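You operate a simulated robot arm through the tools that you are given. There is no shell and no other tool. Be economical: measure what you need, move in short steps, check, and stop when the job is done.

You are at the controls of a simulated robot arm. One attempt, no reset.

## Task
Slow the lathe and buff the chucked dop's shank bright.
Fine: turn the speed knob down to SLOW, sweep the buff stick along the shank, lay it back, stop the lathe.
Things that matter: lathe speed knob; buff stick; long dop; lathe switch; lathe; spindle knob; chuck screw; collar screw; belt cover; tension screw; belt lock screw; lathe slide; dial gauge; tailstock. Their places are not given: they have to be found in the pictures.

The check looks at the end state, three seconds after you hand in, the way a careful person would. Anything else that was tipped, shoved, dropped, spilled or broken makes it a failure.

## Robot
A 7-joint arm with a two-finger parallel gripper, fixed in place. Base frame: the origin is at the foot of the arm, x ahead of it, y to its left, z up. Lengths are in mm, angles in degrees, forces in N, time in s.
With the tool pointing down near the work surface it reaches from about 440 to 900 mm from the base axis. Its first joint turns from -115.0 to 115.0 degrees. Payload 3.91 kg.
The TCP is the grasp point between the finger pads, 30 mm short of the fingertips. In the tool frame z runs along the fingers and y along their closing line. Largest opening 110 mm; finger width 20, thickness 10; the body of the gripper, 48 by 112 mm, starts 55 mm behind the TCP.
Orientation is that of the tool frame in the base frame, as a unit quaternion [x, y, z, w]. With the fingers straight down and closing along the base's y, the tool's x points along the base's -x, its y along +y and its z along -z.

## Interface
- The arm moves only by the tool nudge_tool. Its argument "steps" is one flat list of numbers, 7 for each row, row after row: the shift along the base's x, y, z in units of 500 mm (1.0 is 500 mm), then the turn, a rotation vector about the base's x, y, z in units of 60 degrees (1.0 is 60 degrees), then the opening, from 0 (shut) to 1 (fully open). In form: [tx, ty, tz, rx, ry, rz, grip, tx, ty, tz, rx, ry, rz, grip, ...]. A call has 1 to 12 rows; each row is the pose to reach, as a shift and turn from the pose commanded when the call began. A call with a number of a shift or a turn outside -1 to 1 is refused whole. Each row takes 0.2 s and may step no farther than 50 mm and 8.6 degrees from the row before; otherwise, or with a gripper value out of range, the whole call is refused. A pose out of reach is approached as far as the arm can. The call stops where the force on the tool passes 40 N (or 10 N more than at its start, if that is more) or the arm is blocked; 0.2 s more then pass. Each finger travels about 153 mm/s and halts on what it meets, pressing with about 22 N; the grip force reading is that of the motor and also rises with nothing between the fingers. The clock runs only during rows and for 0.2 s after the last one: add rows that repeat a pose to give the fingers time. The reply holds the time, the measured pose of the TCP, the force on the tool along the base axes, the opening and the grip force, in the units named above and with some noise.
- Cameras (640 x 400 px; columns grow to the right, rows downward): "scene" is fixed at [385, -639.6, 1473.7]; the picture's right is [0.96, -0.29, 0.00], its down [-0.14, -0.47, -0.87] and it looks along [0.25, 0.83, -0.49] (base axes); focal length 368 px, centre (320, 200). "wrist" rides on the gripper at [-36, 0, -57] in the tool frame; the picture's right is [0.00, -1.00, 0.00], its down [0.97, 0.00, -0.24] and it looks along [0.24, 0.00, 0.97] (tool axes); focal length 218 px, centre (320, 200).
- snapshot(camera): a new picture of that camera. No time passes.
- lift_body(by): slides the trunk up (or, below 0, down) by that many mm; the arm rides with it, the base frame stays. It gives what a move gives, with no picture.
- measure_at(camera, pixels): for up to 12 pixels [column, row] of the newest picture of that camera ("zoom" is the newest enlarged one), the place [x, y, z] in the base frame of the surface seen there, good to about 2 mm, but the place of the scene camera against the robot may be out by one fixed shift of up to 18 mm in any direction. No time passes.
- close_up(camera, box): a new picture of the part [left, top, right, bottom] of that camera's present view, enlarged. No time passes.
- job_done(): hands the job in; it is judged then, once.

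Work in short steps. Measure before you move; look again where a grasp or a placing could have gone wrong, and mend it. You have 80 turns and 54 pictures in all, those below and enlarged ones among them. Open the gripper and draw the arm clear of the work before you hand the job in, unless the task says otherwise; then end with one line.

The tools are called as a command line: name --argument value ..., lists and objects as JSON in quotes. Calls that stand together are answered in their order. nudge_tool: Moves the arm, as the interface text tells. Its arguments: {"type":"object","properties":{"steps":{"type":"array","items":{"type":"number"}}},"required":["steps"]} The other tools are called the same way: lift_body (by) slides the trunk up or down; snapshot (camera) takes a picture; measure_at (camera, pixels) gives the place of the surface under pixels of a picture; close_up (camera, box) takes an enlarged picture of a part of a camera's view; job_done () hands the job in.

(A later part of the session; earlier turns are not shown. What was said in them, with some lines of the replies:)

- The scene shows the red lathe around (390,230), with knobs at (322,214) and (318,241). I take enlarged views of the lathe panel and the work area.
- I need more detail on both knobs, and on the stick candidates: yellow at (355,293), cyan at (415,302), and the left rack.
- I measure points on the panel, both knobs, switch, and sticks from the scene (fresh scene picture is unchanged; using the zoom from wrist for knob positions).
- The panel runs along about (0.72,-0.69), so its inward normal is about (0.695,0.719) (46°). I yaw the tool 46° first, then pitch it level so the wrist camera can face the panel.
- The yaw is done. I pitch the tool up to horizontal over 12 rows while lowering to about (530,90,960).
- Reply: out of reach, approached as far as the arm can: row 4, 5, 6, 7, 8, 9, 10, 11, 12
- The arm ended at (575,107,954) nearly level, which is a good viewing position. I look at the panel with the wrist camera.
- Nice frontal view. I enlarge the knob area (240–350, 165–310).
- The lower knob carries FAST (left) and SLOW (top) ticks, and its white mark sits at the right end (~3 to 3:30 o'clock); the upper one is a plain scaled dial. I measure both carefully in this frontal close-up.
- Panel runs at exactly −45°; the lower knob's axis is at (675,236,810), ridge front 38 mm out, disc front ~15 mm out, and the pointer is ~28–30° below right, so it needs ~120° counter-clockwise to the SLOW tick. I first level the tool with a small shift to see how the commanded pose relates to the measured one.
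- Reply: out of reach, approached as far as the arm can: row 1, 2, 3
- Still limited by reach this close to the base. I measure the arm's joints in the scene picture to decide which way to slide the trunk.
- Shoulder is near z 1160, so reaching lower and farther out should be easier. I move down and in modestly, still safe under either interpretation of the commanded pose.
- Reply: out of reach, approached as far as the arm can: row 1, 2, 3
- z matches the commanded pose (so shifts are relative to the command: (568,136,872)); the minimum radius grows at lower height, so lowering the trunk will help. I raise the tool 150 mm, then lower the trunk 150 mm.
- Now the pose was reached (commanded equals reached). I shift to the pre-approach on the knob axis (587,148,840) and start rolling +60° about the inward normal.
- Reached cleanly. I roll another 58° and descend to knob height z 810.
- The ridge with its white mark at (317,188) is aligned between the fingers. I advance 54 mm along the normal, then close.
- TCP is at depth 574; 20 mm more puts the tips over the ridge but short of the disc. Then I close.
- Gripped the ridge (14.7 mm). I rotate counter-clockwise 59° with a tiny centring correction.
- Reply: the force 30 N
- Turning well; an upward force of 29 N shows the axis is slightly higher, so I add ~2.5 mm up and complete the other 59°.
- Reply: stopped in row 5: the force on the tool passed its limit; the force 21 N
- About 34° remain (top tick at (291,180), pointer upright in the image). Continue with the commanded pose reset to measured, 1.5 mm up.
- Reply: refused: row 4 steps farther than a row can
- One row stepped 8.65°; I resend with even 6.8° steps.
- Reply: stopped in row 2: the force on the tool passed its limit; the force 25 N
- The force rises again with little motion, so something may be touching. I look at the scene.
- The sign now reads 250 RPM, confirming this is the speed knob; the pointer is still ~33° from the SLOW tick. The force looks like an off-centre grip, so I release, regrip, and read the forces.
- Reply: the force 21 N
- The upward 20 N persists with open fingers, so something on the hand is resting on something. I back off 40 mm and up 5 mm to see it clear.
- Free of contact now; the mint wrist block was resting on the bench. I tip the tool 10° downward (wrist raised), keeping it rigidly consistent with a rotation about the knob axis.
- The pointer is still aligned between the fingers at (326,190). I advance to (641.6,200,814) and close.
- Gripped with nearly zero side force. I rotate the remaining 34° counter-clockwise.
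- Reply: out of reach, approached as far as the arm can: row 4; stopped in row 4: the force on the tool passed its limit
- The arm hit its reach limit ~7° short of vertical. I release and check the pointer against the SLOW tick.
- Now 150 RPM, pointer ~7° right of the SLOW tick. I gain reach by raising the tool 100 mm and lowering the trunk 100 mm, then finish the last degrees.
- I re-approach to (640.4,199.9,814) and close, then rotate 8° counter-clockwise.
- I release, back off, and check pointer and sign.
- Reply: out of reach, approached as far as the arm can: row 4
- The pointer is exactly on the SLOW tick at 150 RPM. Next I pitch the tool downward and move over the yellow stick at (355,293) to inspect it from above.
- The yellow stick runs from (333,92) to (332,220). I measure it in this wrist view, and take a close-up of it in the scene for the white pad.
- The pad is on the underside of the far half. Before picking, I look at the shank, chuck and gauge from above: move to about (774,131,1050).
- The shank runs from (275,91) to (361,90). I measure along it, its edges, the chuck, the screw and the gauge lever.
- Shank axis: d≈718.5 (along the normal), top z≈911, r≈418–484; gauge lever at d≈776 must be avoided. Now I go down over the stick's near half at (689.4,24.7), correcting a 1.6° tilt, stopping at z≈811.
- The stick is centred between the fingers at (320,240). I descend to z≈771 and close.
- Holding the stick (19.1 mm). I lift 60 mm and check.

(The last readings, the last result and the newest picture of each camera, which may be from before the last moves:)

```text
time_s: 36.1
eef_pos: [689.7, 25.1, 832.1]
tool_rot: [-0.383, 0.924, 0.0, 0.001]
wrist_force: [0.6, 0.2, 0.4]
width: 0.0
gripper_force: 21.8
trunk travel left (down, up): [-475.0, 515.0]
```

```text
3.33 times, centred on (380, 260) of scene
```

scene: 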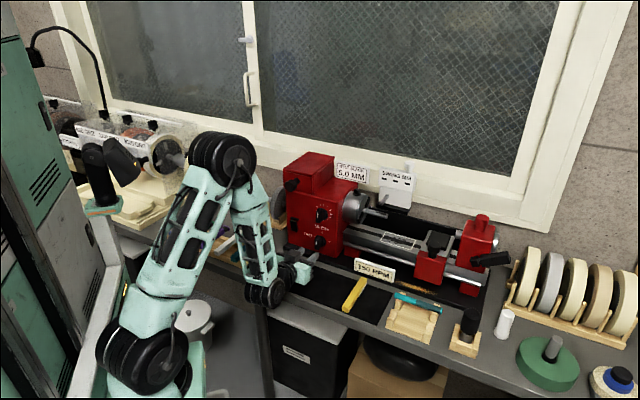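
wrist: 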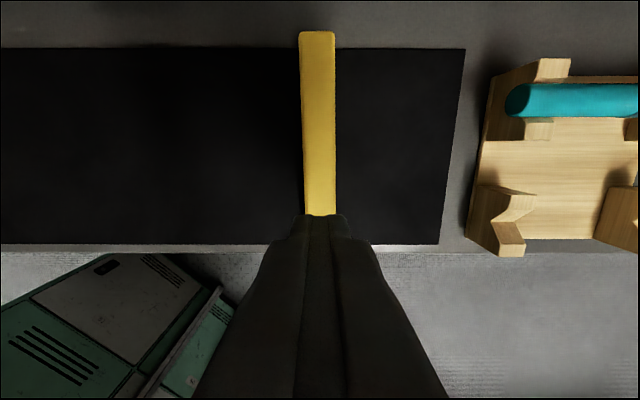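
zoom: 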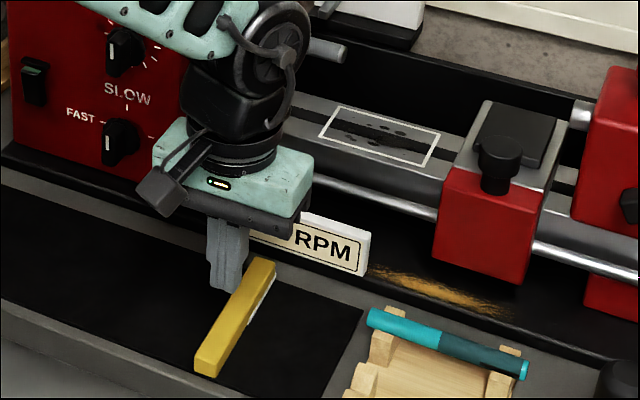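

The grip slipped off during the lift; the stick still lies on the mat at (318,120). I measure it again before regripping lower and nearer its centre.

measure_at --camera "wrist" --pixels '[[317, 36], [318, 80], [319, 130], [320, 180], [303, 130], [335, 130], [301, 130], [338, 130], [320, 208], [302, 60], [334, 60], [370, 130]]'

close_up --camera "wrist" --box '[240, 20, 400, 220]'

```text
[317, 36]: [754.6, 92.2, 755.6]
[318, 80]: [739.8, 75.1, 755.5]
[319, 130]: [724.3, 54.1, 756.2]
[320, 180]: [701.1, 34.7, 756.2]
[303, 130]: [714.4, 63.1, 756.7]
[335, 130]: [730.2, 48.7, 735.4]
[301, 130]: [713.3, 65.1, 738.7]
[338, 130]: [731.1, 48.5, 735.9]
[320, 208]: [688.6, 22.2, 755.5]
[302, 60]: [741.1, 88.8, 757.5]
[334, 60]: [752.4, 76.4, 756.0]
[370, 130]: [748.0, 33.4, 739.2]
```

```text
2.00 times, centred on (320, 120) of wrist
```

zoom: 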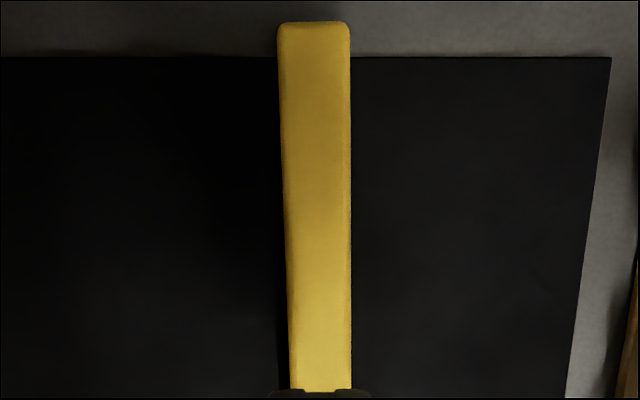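

The stick hasn't moved (r≈470.5). I open, move to (697,31.5), descend to z≈769.5 for a deeper grip, and close.

nudge_tool --steps '[0.0144, 0.013, 0, 0, 0, 0, 0.4, 0.0144, 0.013, 0, 0, 0, 0, 0.4, 0.0144, 0.013, -0.06, 0, 0, 0, 0.4, 0.0144, 0.013, -0.11, 0, 0, 0, 0.4, 0.0144, 0.013, -0.1255, 0, 0, 0, 0.4, 0.0144, 0.013, -0.1255, 0, 0, 0, 0.4]'

```text
time_s: 37.5
eef_pos: [697.7, 30.9, 770.9]
tool_rot: [-0.383, 0.924, 0.0, 0.001]
wrist_force: [0.4, -0.6, -0.6]
width: 44.2
gripper_force: 0.0
trunk travel left (down, up): [-475.0, 515.0]
```

No contact yet at z≈770.5. I lower 1.5 mm more and close, letting the grip settle.

nudge_tool --steps '[0, 0, -0.003, 0, 0, 0, 0.4, 0, 0, -0.003, 0, 0, 0, 0, 0, 0, -0.003, 0, 0, 0, 0, 0, 0, -0.003, 0, 0, 0, 0, 0, 0, -0.003, 0, 0, 0, 0]'

```text
time_s: 38.7
eef_pos: [697.4, 31.9, 770.1]
tool_rot: [-0.384, 0.923, 0.001, 0.001]
wrist_force: [-1.3, 3.1, 6.8]
width: 19.0
gripper_force: 22.3
trunk travel left (down, up): [-475.0, 515.0]
```

Grip at 19.0 mm, tips just at the mat. I lift slowly.

nudge_tool --steps '[0, 0, 0.003, 0, 0, 0, 0, 0, 0, 0.006, 0, 0, 0, 0, 0, 0, 0.01, 0, 0, 0, 0, 0, 0, 0.016, 0, 0, 0, 0, 0, 0, 0.024, 0, 0, 0, 0]'

```text
time_s: 39.9
eef_pos: [696.8, 31.5, 781.5]
tool_rot: [-0.383, 0.924, 0.0, 0.001]
wrist_force: [-0.1, -0.6, -0.9]
width: 19.3
gripper_force: 21.9
trunk travel left (down, up): [-475.0, 515.0]
```

Still 19.3 mm at z 781. I look to see whether the stick came up.

close_up --camera "scene" --box '[320, 230, 420, 320]'

```text
4.44 times, centred on (370, 275) of scene
```

zoom: 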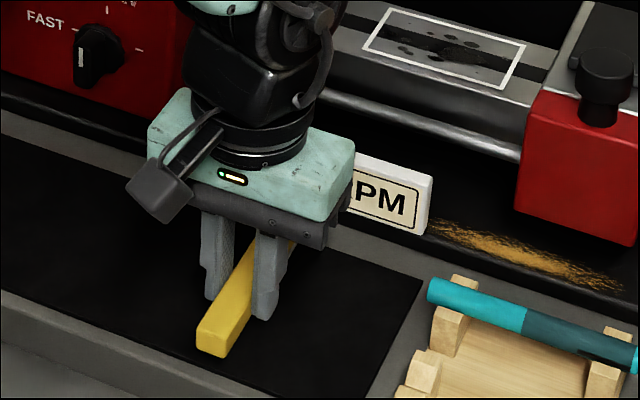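

It looks held; I continue lifting 40 mm slowly and read the width.

nudge_tool --steps '[0, 0, 0.01, 0, 0, 0, 0, 0, 0, 0.02, 0, 0, 0, 0, 0, 0, 0.03, 0, 0, 0, 0, 0, 0, 0.045, 0, 0, 0, 0, 0, 0, 0.06, 0, 0, 0, 0, 0, 0, 0.08, 0, 0, 0, 0]'

snapshot --camera "wrist"

```text
time_s: 41.3
eef_pos: [697.6, 30.5, 820.6]
tool_rot: [-0.383, 0.924, 0.0, 0.001]
wrist_force: [-0.1, -0.2, -0.7]
width: 19.2
gripper_force: 22.4
trunk travel left (down, up): [-475.0, 515.0]
```

```text
15 pictures are left
```

wrist: 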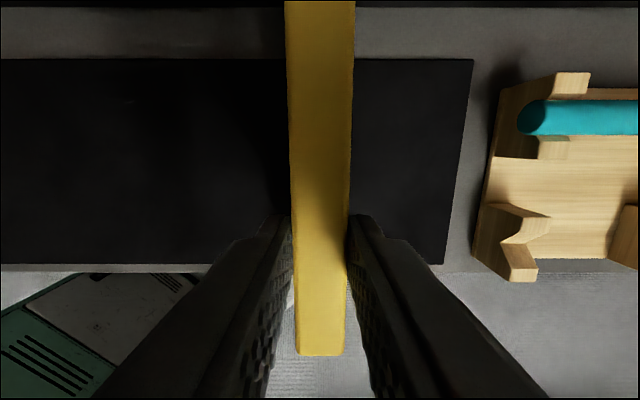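

The stick is held, lifted. I measure its top to get its tilt and position in the grip.

measure_at --camera "wrist" --pixels '[[320, 5], [320, 60], [320, 120], [320, 180], [321, 250], [321, 300], [321, 345]]'

```text
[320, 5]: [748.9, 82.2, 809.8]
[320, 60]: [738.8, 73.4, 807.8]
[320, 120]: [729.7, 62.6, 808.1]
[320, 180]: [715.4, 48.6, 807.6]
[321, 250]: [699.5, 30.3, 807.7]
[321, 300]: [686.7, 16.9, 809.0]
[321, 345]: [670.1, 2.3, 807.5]
```

The stick is level, its top 13 mm below the TCP, so the pad's underside is ~31 mm below it. I raise to z≈965 and carry it over the free end of the shank (TCP at d≈654, r≈475).

nudge_tool --steps '[0, 0, 0.06, 0, 0, 0, 0, 0, 0, 0.13, 0, 0, 0, 0, 0, 0, 0.21, 0, 0, 0, 0, 0, 0, 0.288, 0, 0, 0, 0, 0.04, 0.038, 0.288, 0, 0, 0, 0, 0.09, 0.085, 0.288, 0, 0, 0, 0, 0.14, 0.13, 0.288, 0, 0, 0, 0, 0.18, 0.17, 0.288, 0, 0, 0, 0, 0.2034, 0.1908, 0.288, 0, 0, 0, 0, 0.2034, 0.1908, 0.288, 0, 0, 0, 0]'

snapshot --camera "wrist"

close_up --camera "scene" --box '[330, 160, 470, 260]'

```text
time_s: 43.5
eef_pos: [800.0, 127.0, 963.9]
tool_rot: [-0.384, 0.923, 0.001, 0.001]
wrist_force: [0.1, 0.4, -0.4]
width: 19.1
gripper_force: 21.9
trunk travel left (down, up): [-475.0, 515.0]
```

```text
14 pictures are left
```

wrist: 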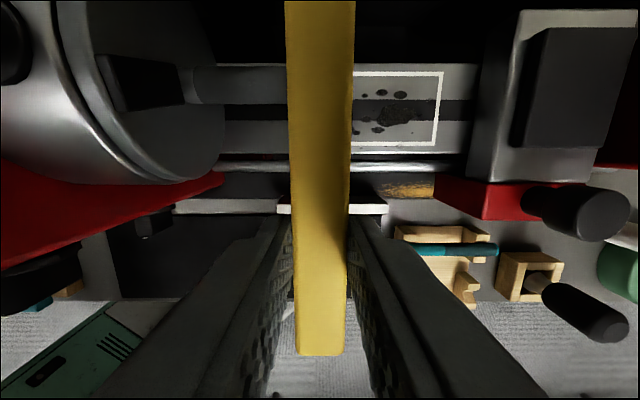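

```text
4.00 times, centred on (400, 210) of scene
```

zoom: 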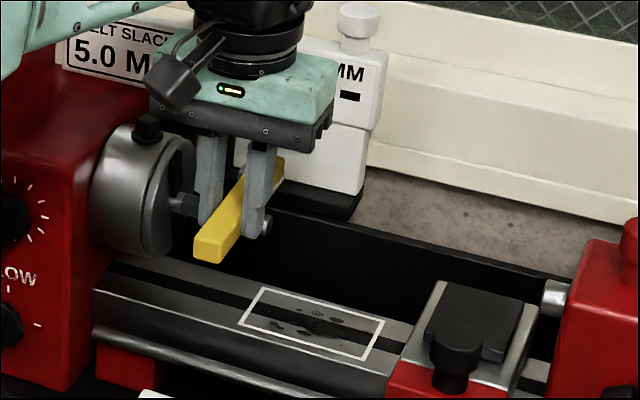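

The stick is over the free end of the shank. I lower gently toward contact (expected near z 942).

nudge_tool --steps '[0, 0, -0.014, 0, 0, 0, 0, 0, 0, -0.028, 0, 0, 0, 0, 0, 0, -0.038, 0, 0, 0, 0, 0, 0, -0.042, 0, 0, 0, 0, 0, 0, -0.042, 0, 0, 0, 0]'

```text
time_s: 44.7
eef_pos: [801.1, 126.4, 944.5]
tool_rot: [-0.383, 0.924, 0.0, 0.001]
wrist_force: [-0.3, -0.2, 0.1]
width: 19.1
gripper_force: 22.6
trunk travel left (down, up): [-475.0, 515.0]
```

No contact yet; I lower 2.5 mm in half-millimetre-scale rows.

nudge_tool --steps '[0, 0, -0.002, 0, 0, 0, 0, 0, 0, -0.004, 0, 0, 0, 0, 0, 0, -0.005, 0, 0, 0, 0, 0, 0, -0.005, 0, 0, 0, 0]'

```text
time_s: 45.7
eef_pos: [800.2, 126.3, 941.9]
tool_rot: [-0.383, 0.924, 0.001, 0.002]
wrist_force: [1.7, 1.0, 3.8]
width: 19.0
gripper_force: 21.7
trunk travel left (down, up): [-475.0, 515.0]
```

Light contact (3.8 N). I sweep along the shank toward the chuck 42 mm and back, slowly.

nudge_tool --steps '[-0.01, 0.01, -0.0006, 0, 0, 0, 0, -0.02, 0.02, -0.0006, 0, 0, 0, 0, -0.03, 0.03, -0.0006, 0, 0, 0, 0, -0.04, 0.04, -0.0006, 0, 0, 0, 0, -0.05, 0.05, -0.0006, 0, 0, 0, 0, -0.058, 0.058, -0.0006, 0, 0, 0, 0, -0.048, 0.048, -0.0006, 0, 0, 0, 0, -0.036, 0.036, -0.0006, 0, 0, 0, 0, -0.024, 0.024, -0.0006, 0, 0, 0, 0, -0.012, 0.012, -0.0006, 0, 0, 0, 0, 0, 0, -0.0006, 0, 0, 0, 0, 0.004, -0.004, -0.0006, 0, 0, 0, 0]'

close_up --camera "scene" --box '[340, 180, 430, 250]'

```text
time_s: 48.3
eef_pos: [803.8, 124.8, 940.6]
tool_rot: [-0.383, 0.924, 0.0, 0.0]
wrist_force: [-0.2, -0.7, -0.8]
width: 19.4
gripper_force: 22.5
trunk travel left (down, up): [-475.0, 515.0]
```

```text
5.71 times, centred on (385, 215) of scene
```

zoom: 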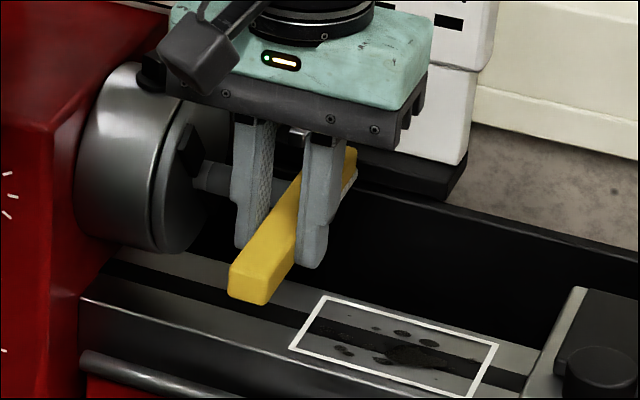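

Contact was lost at the end (0 N). I move back over the shank (r≈474) and press down slightly more.

nudge_tool --steps '[-0.008, 0.008, -0.001, 0, 0, 0, 0, -0.008, 0.008, -0.003, 0, 0, 0, 0, -0.008, 0.008, -0.004, 0, 0, 0, 0]'

snapshot --camera "wrist"

```text
time_s: 49.1
eef_pos: [800.1, 129.5, 940.1]
tool_rot: [-0.382, 0.924, 0.001, 0.001]
wrist_force: [1.1, 0.1, 4.9]
width: 19.2
gripper_force: 22.1
trunk travel left (down, up): [-475.0, 515.0]
```

```text
11 pictures are left
```

wrist: 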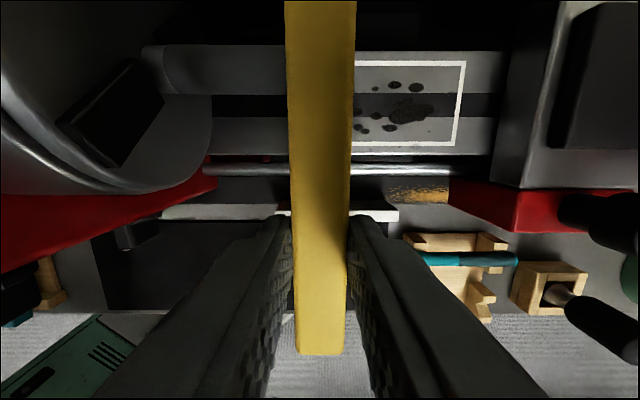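

Level and in contact (4.9 N). I sweep to the chuck side and read the force there.

nudge_tool --steps '[-0.008, 0.008, -0.001, 0, 0, 0, 0, -0.016, 0.016, -0.001, 0, 0, 0, 0, -0.024, 0.024, -0.001, 0, 0, 0, 0, -0.032, 0.032, -0.001, 0, 0, 0, 0, -0.04, 0.04, -0.001, 0, 0, 0, 0, -0.048, 0.048, -0.001, 0, 0, 0, 0, -0.054, 0.054, -0.001, 0, 0, 0, 0]'

```text
time_s: 50.7
eef_pos: [770.7, 156.1, 938.8]
tool_rot: [-0.383, 0.924, 0.0, 0.001]
wrist_force: [2.7, -2.7, 8.6]
width: 19.3
gripper_force: 21.3
trunk travel left (down, up): [-475.0, 515.0]
```

Good contact (8.6 N) at the chuck end (r≈435). I sweep back out, then in again and out.

nudge_tool --steps '[0.01, -0.01, 0, 0, 0, 0, 0, 0.02, -0.02, 0, 0, 0, 0, 0, 0.03, -0.03, 0, 0, 0, 0, 0, 0.04, -0.04, 0, 0, 0, 0, 0, 0.05, -0.05, 0, 0, 0, 0, 0, 0.057, -0.057, 0, 0, 0, 0, 0]'

nudge_tool --steps '[-0.01, 0.01, -0.001, 0, 0, 0, 0, -0.02, 0.02, -0.001, 0, 0, 0, 0, -0.03, 0.03, -0.001, 0, 0, 0, 0, -0.04, 0.04, -0.001, 0, 0, 0, 0, -0.05, 0.05, -0.001, 0, 0, 0, 0, -0.057, 0.057, -0.001, 0, 0, 0, 0, -0.046, 0.046, -0.001, 0, 0, 0, 0, -0.036, 0.036, -0.001, 0, 0, 0, 0, -0.026, 0.026, -0.001, 0, 0, 0, 0, -0.014, 0.014, -0.001, 0, 0, 0, 0, 0, 0, -0.001, 0, 0, 0, 0]'

```text
time_s: 52.1
eef_pos: [799.2, 126.6, 936.8]
tool_rot: [-0.383, 0.924, 0.0, 0.002]
wrist_force: [-1.0, 1.0, 3.4]
width: 19.1
gripper_force: 22.0
trunk travel left (down, up): [-475.0, 515.0]
```

```text
time_s: 54.5
eef_pos: [799.4, 128.6, 937.9]
tool_rot: [-0.383, 0.924, 0.0, 0.001]
wrist_force: [0.1, 0.5, -0.1]
width: 19.3
gripper_force: 21.6
trunk travel left (down, up): [-475.0, 515.0]
```

I lift 30 mm and slide outward so the shank can be seen, then check its brightness.

nudge_tool --steps '[0, 0, 0.03, 0, 0, 0, 0, 0, 0, 0.07, 0, 0, 0, 0, 0.04, -0.04, 0.09, 0, 0, 0, 0, 0.06, -0.06, 0.09, 0, 0, 0, 0, 0.06, -0.06, 0.09, 0, 0, 0, 0]'

snapshot --camera "wrist"

```text
time_s: 55.7
eef_pos: [829.9, 99.6, 983.3]
tool_rot: [-0.384, 0.923, 0.001, 0.001]
wrist_force: [0.2, 1.1, -1.1]
width: 19.3
gripper_force: 22.2
trunk travel left (down, up): [-475.0, 515.0]
```

```text
10 pictures are left
```

wrist: 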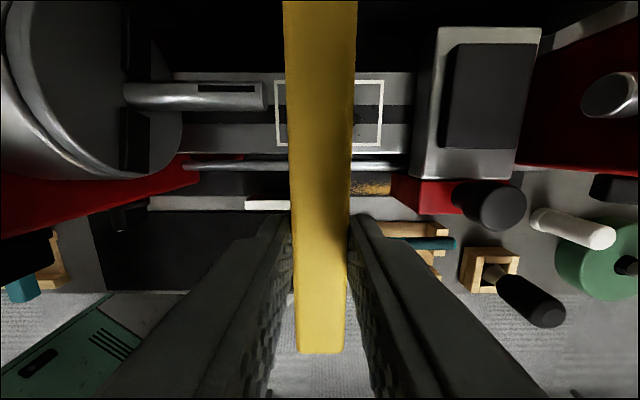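

The shank now looks bright along its whole length at (130–265, 95). I measure the stick's pose in the grip before laying it back.

measure_at --camera "wrist" --pixels '[[320, 5], [320, 60], [320, 120], [320, 180], [321, 250], [321, 300], [321, 348]]'

close_up --camera "wrist" --box '[100, 60, 290, 150]'

```text
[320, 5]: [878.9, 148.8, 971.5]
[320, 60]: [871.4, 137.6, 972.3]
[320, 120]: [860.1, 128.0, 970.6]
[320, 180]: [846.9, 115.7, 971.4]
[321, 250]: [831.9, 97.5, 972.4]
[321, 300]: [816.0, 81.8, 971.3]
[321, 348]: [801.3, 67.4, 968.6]
```

```text
3.37 times, centred on (195, 105) of wrist
```

zoom: 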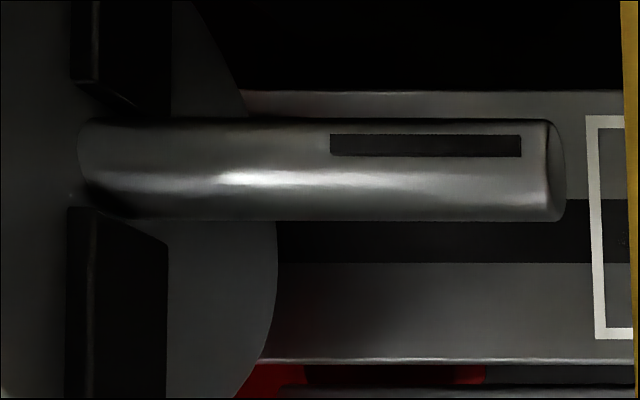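

The shank gleams; the stick is unshifted in the grip (top 12 mm under TCP). I carry it back to above its mat spot (697,31) at z≈821.

nudge_tool --steps '[-0.05, -0.03, 0, 0, 0, 0, 0, -0.12, -0.06, 0, 0, 0, 0, 0, -0.19, -0.1, 0, 0, 0, 0, 0, -0.24, -0.125, -0.02, 0, 0, 0, 0, -0.2652, -0.1368, -0.08, 0, 0, 0, 0, -0.2652, -0.1368, -0.16, 0, 0, 0, 0, -0.2652, -0.1368, -0.24, 0, 0, 0, 0, -0.2652, -0.1368, -0.324, 0, 0, 0, 0, -0.2652, -0.1368, -0.324, 0, 0, 0, 0]'

```text
time_s: 57.7
eef_pos: [696.4, 28.5, 821.2]
tool_rot: [-0.384, 0.924, 0.001, 0.001]
wrist_force: [0.8, 1.0, -1.2]
width: 19.3
gripper_force: 21.7
trunk travel left (down, up): [-475.0, 515.0]
```

Over the spot. I adjust ~2 mm and lower 47 mm, then creep to contact.

nudge_tool --steps '[0.001, 0.004, -0.05, 0, 0, 0, 0, 0.001, 0.004, -0.08, 0, 0, 0, 0, 0.001, 0.004, -0.092, 0, 0, 0, 0, 0.001, 0.004, -0.096, 0, 0, 0, 0, 0.001, 0.004, -0.098, 0, 0, 0, 0, 0.001, 0.004, -0.1, 0, 0, 0, 0, 0.001, 0.004, -0.1, 0, 0, 0, 0]'

```text
time_s: 59.3
eef_pos: [696.4, 29.0, 770.9]
tool_rot: [-0.383, 0.924, 0.001, 0.0]
wrist_force: [-0.3, -0.5, -0.4]
width: 19.0
gripper_force: 21.5
trunk travel left (down, up): [-475.0, 515.0]
```

No contact yet; I lower 1.5 mm more and read.

nudge_tool --steps '[0, 0, -0.002, 0, 0, 0, 0, 0, 0, -0.003, 0, 0, 0, 0, 0, 0, -0.003, 0, 0, 0, 0]'

```text
time_s: 60.1
eef_pos: [696.6, 29.7, 770.7]
tool_rot: [-0.384, 0.923, 0.0, 0.001]
wrist_force: [-0.7, -0.6, 8.8]
width: 19.4
gripper_force: 21.9
trunk travel left (down, up): [-475.0, 515.0]
```

In contact (8.8 N). I ease up half a millimetre, open, rise clear, and look.

nudge_tool --steps '[0, 0, 0.001, 0, 0, 0, 0.2, 0, 0, 0.001, 0, 0, 0, 0.3, 0, 0, 0.001, 0, 0, 0, 0.4, 0, 0, 0.08, 0, 0, 0, 0.4, 0, 0, 0.17, 0, 0, 0, 0.4, 0, 0, 0.26, 0, 0, 0, 0.4, 0, 0, 0.34, 0, 0, 0, 0.4, 0, 0, 0.34, 0, 0, 0, 0.4]'

snapshot --camera "scene"

```text
time_s: 61.9
eef_pos: [697.2, 31.0, 940.4]
tool_rot: [-0.383, 0.924, 0.001, 0.001]
wrist_force: [0.1, 0.2, 0.4]
width: 44.0
gripper_force: 0.1
trunk travel left (down, up): [-475.0, 515.0]
```

```text
8 pictures are left
```

scene: 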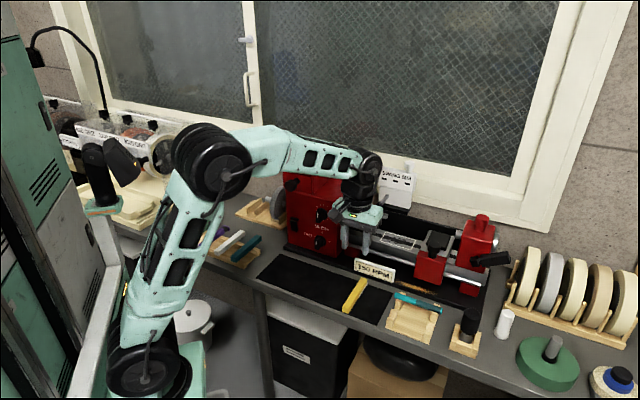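

The stick is back on the mat. Now the switch: its upper part stands proud (d≈628, z≈850) with green showing, at r≈217. I close the fingers, pitch the tool to 30° below level, and stage 50 mm in front of the switch.

nudge_tool --steps '[-0.0382, 0.0517, -0.01, 0.0884, -0.0884, 0, 0.2, -0.0764, 0.1034, -0.02, 0.1768, -0.1768, 0, 0, -0.1146, 0.1551, -0.04, 0.2652, -0.2652, 0, 0, -0.1528, 0.2068, -0.06, 0.3536, -0.3536, 0, 0, -0.191, 0.2585, -0.08, 0.442, -0.442, 0, 0, -0.2292, 0.3102, -0.1, 0.5303, -0.5303, 0, 0, -0.2674, 0.3619, -0.13, 0.6187, -0.6187, 0, 0, -0.3054, 0.4132, -0.154, 0.7071, -0.7071, 0, 0, -0.3054, 0.4132, -0.154, 0.7071, -0.7071, 0, 0]'

snapshot --camera "wrist"

```text
time_s: 63.9
eef_pos: [545.6, 238.5, 862.3]
tool_rot: [-0.332, 0.799, 0.192, 0.463]
wrist_force: [0.6, 0.1, -0.4]
width: 0.0
gripper_force: 22.3
trunk travel left (down, up): [-475.0, 515.0]
```

```text
7 pictures are left
```

wrist: 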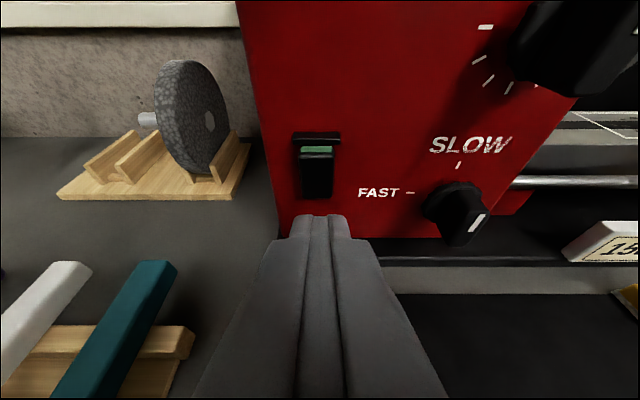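

The switch is at (317,163). I enlarge and measure it.

close_up --camera "wrist" --box '[270, 115, 366, 215]'

measure_at --camera "wrist" --pixels '[[317, 135], [317, 141], [317, 148], [317, 154], [317, 160], [317, 170], [317, 180], [317, 190], [303, 170], [332, 170], [290, 170], [350, 150]]'

```text
4.00 times, centred on (318, 165) of wrist
```

zoom: 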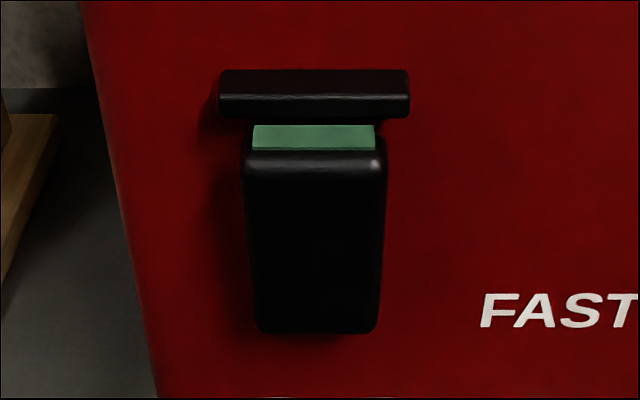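

```text
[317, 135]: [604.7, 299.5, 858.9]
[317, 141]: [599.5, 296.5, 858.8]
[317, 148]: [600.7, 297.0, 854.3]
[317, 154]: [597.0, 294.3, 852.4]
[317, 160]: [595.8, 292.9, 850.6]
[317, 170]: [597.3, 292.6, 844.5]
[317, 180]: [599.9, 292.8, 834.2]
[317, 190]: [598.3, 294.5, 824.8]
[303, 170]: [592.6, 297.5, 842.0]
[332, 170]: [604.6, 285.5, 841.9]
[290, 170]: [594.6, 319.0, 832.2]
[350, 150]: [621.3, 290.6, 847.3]
```

The paddle's top stands out (d 628 at z 850) and its bottom is in (631 at z 825): a rocker, with a lip above at z 859. I advance with the closed fingertips' upper edge aimed at z≈851, to just short of contact, then press in small rows.

nudge_tool --steps '[0.02, 0.02, -0.005, 0, 0, 0, 0, 0.04, 0.04, -0.01, 0, 0, 0, 0, 0.055, 0.055, -0.01, 0, 0, 0, 0, 0.06, 0.06, -0.01, 0, 0, 0, 0, 0.063, 0.063, -0.01, 0, 0, 0, 0, 0.066, 0.066, -0.01, 0, 0, 0, 0, 0.068, 0.068, -0.01, 0, 0, 0, 0]'

close_up --camera "wrist" --box '[240, 60, 400, 240]'

```text
time_s: 65.5
eef_pos: [578.9, 271.9, 857.2]
tool_rot: [-0.332, 0.8, 0.192, 0.462]
wrist_force: [0.1, 0.5, 0.0]
width: 0.2
gripper_force: 22.4
trunk travel left (down, up): [-475.0, 515.0]
```

```text
2.22 times, centred on (320, 150) of wrist
```

zoom: 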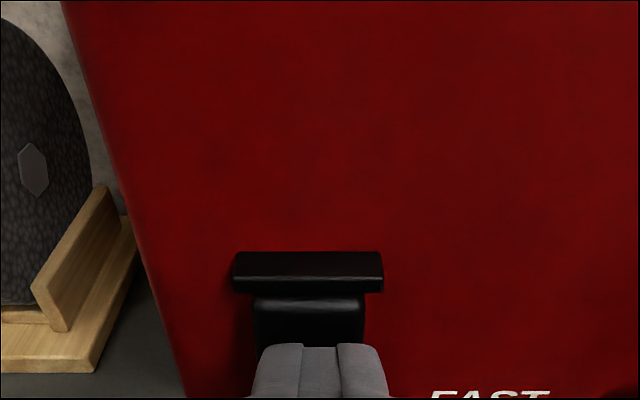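

No force and the green no longer shows, possibly already flipped. I press 3 mm more to be sure, then retreat to the staging pose.

nudge_tool --steps '[0.002, 0.002, 0, 0, 0, 0, 0, 0.004, 0.004, 0, 0, 0, 0, 0]'

nudge_tool --steps '[-0.02, -0.02, 0, 0, 0, 0, 0, -0.05, -0.05, 0.004, 0, 0, 0, 0, -0.072, -0.072, 0.01, 0, 0, 0, 0, -0.072, -0.072, 0.01, 0, 0, 0, 0]'

close_up --camera "wrist" --box '[270, 115, 366, 215]'

```text
time_s: 66.1
eef_pos: [579.5, 273.1, 857.2]
tool_rot: [-0.333, 0.8, 0.192, 0.462]
wrist_force: [-7.7, -8.3, 2.8]
width: 0.0
gripper_force: 21.9
trunk travel left (down, up): [-475.0, 515.0]
```

```text
time_s: 67.1
eef_pos: [543.7, 235.8, 861.6]
tool_rot: [-0.332, 0.8, 0.191, 0.462]
wrist_force: [0.2, -0.3, -0.1]
width: 0.0
gripper_force: 21.9
trunk travel left (down, up): [-475.0, 515.0]
```

```text
4.00 times, centred on (318, 165) of wrist
```

zoom: 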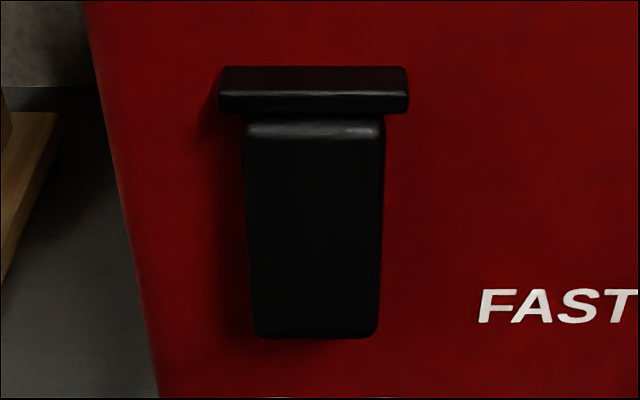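

The rocker flipped and the green is hidden: off. I open the gripper, retreat up and back, and check the scene.

nudge_tool --steps '[-0.01, -0.02, 0.06, 0, 0, 0, 0.3, -0.02, -0.04, 0.14, 0, 0, 0, 0.5, -0.03, -0.06, 0.22, 0, 0, 0, 0.5, -0.03, -0.08, 0.3, 0, 0, 0, 0.5]'

snapshot --camera "scene"

close_up --camera "scene" --box '[290, 180, 430, 320]'

```text
time_s: 68.1
eef_pos: [531.0, 197.9, 1013.2]
tool_rot: [-0.331, 0.8, 0.191, 0.463]
wrist_force: [-0.2, 0.0, -0.3]
width: 55.1
gripper_force: 0.0
trunk travel left (down, up): [-475.0, 515.0]
```

```text
3 pictures are left
```

scene: 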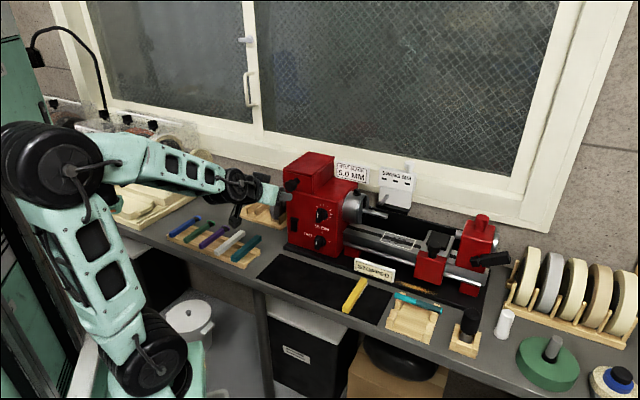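

```text
2.86 times, centred on (360, 250) of scene
```

zoom: 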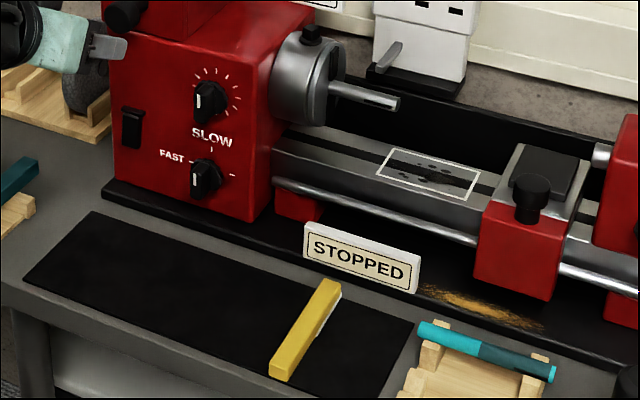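

The sign reads STOPPED and everything is in place. One last look at the shank.

close_up --camera "scene" --box '[345, 185, 405, 230]'

```text
8.89 times, centred on (375, 208) of scene
```

zoom: 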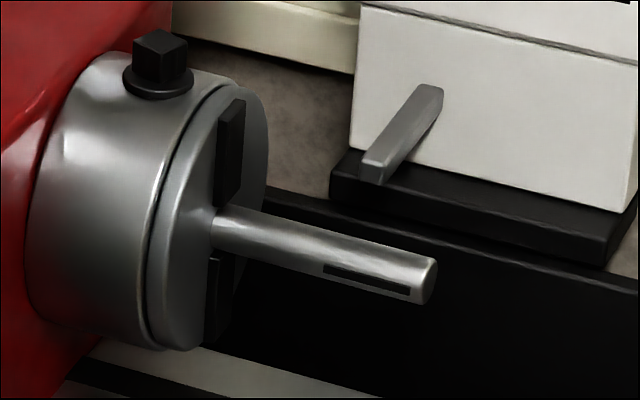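

The shank is bright all along (the dark mark is a clean-edged slot), the lathe is stopped, the stick is back, and the arm is clear. I hand the job in.

job_done

```text
The job is handed in.
```

The job is handed in: the knob is on SLOW (150 RPM), the shank is buffed bright, the buff stick is back on its mat, and the sign reads STOPPED. A sharp-edged dark strip remains near the shank's free end. I took it for a slot rather than an unbuffed patch. The gripper is open and the arm is clear of the work.
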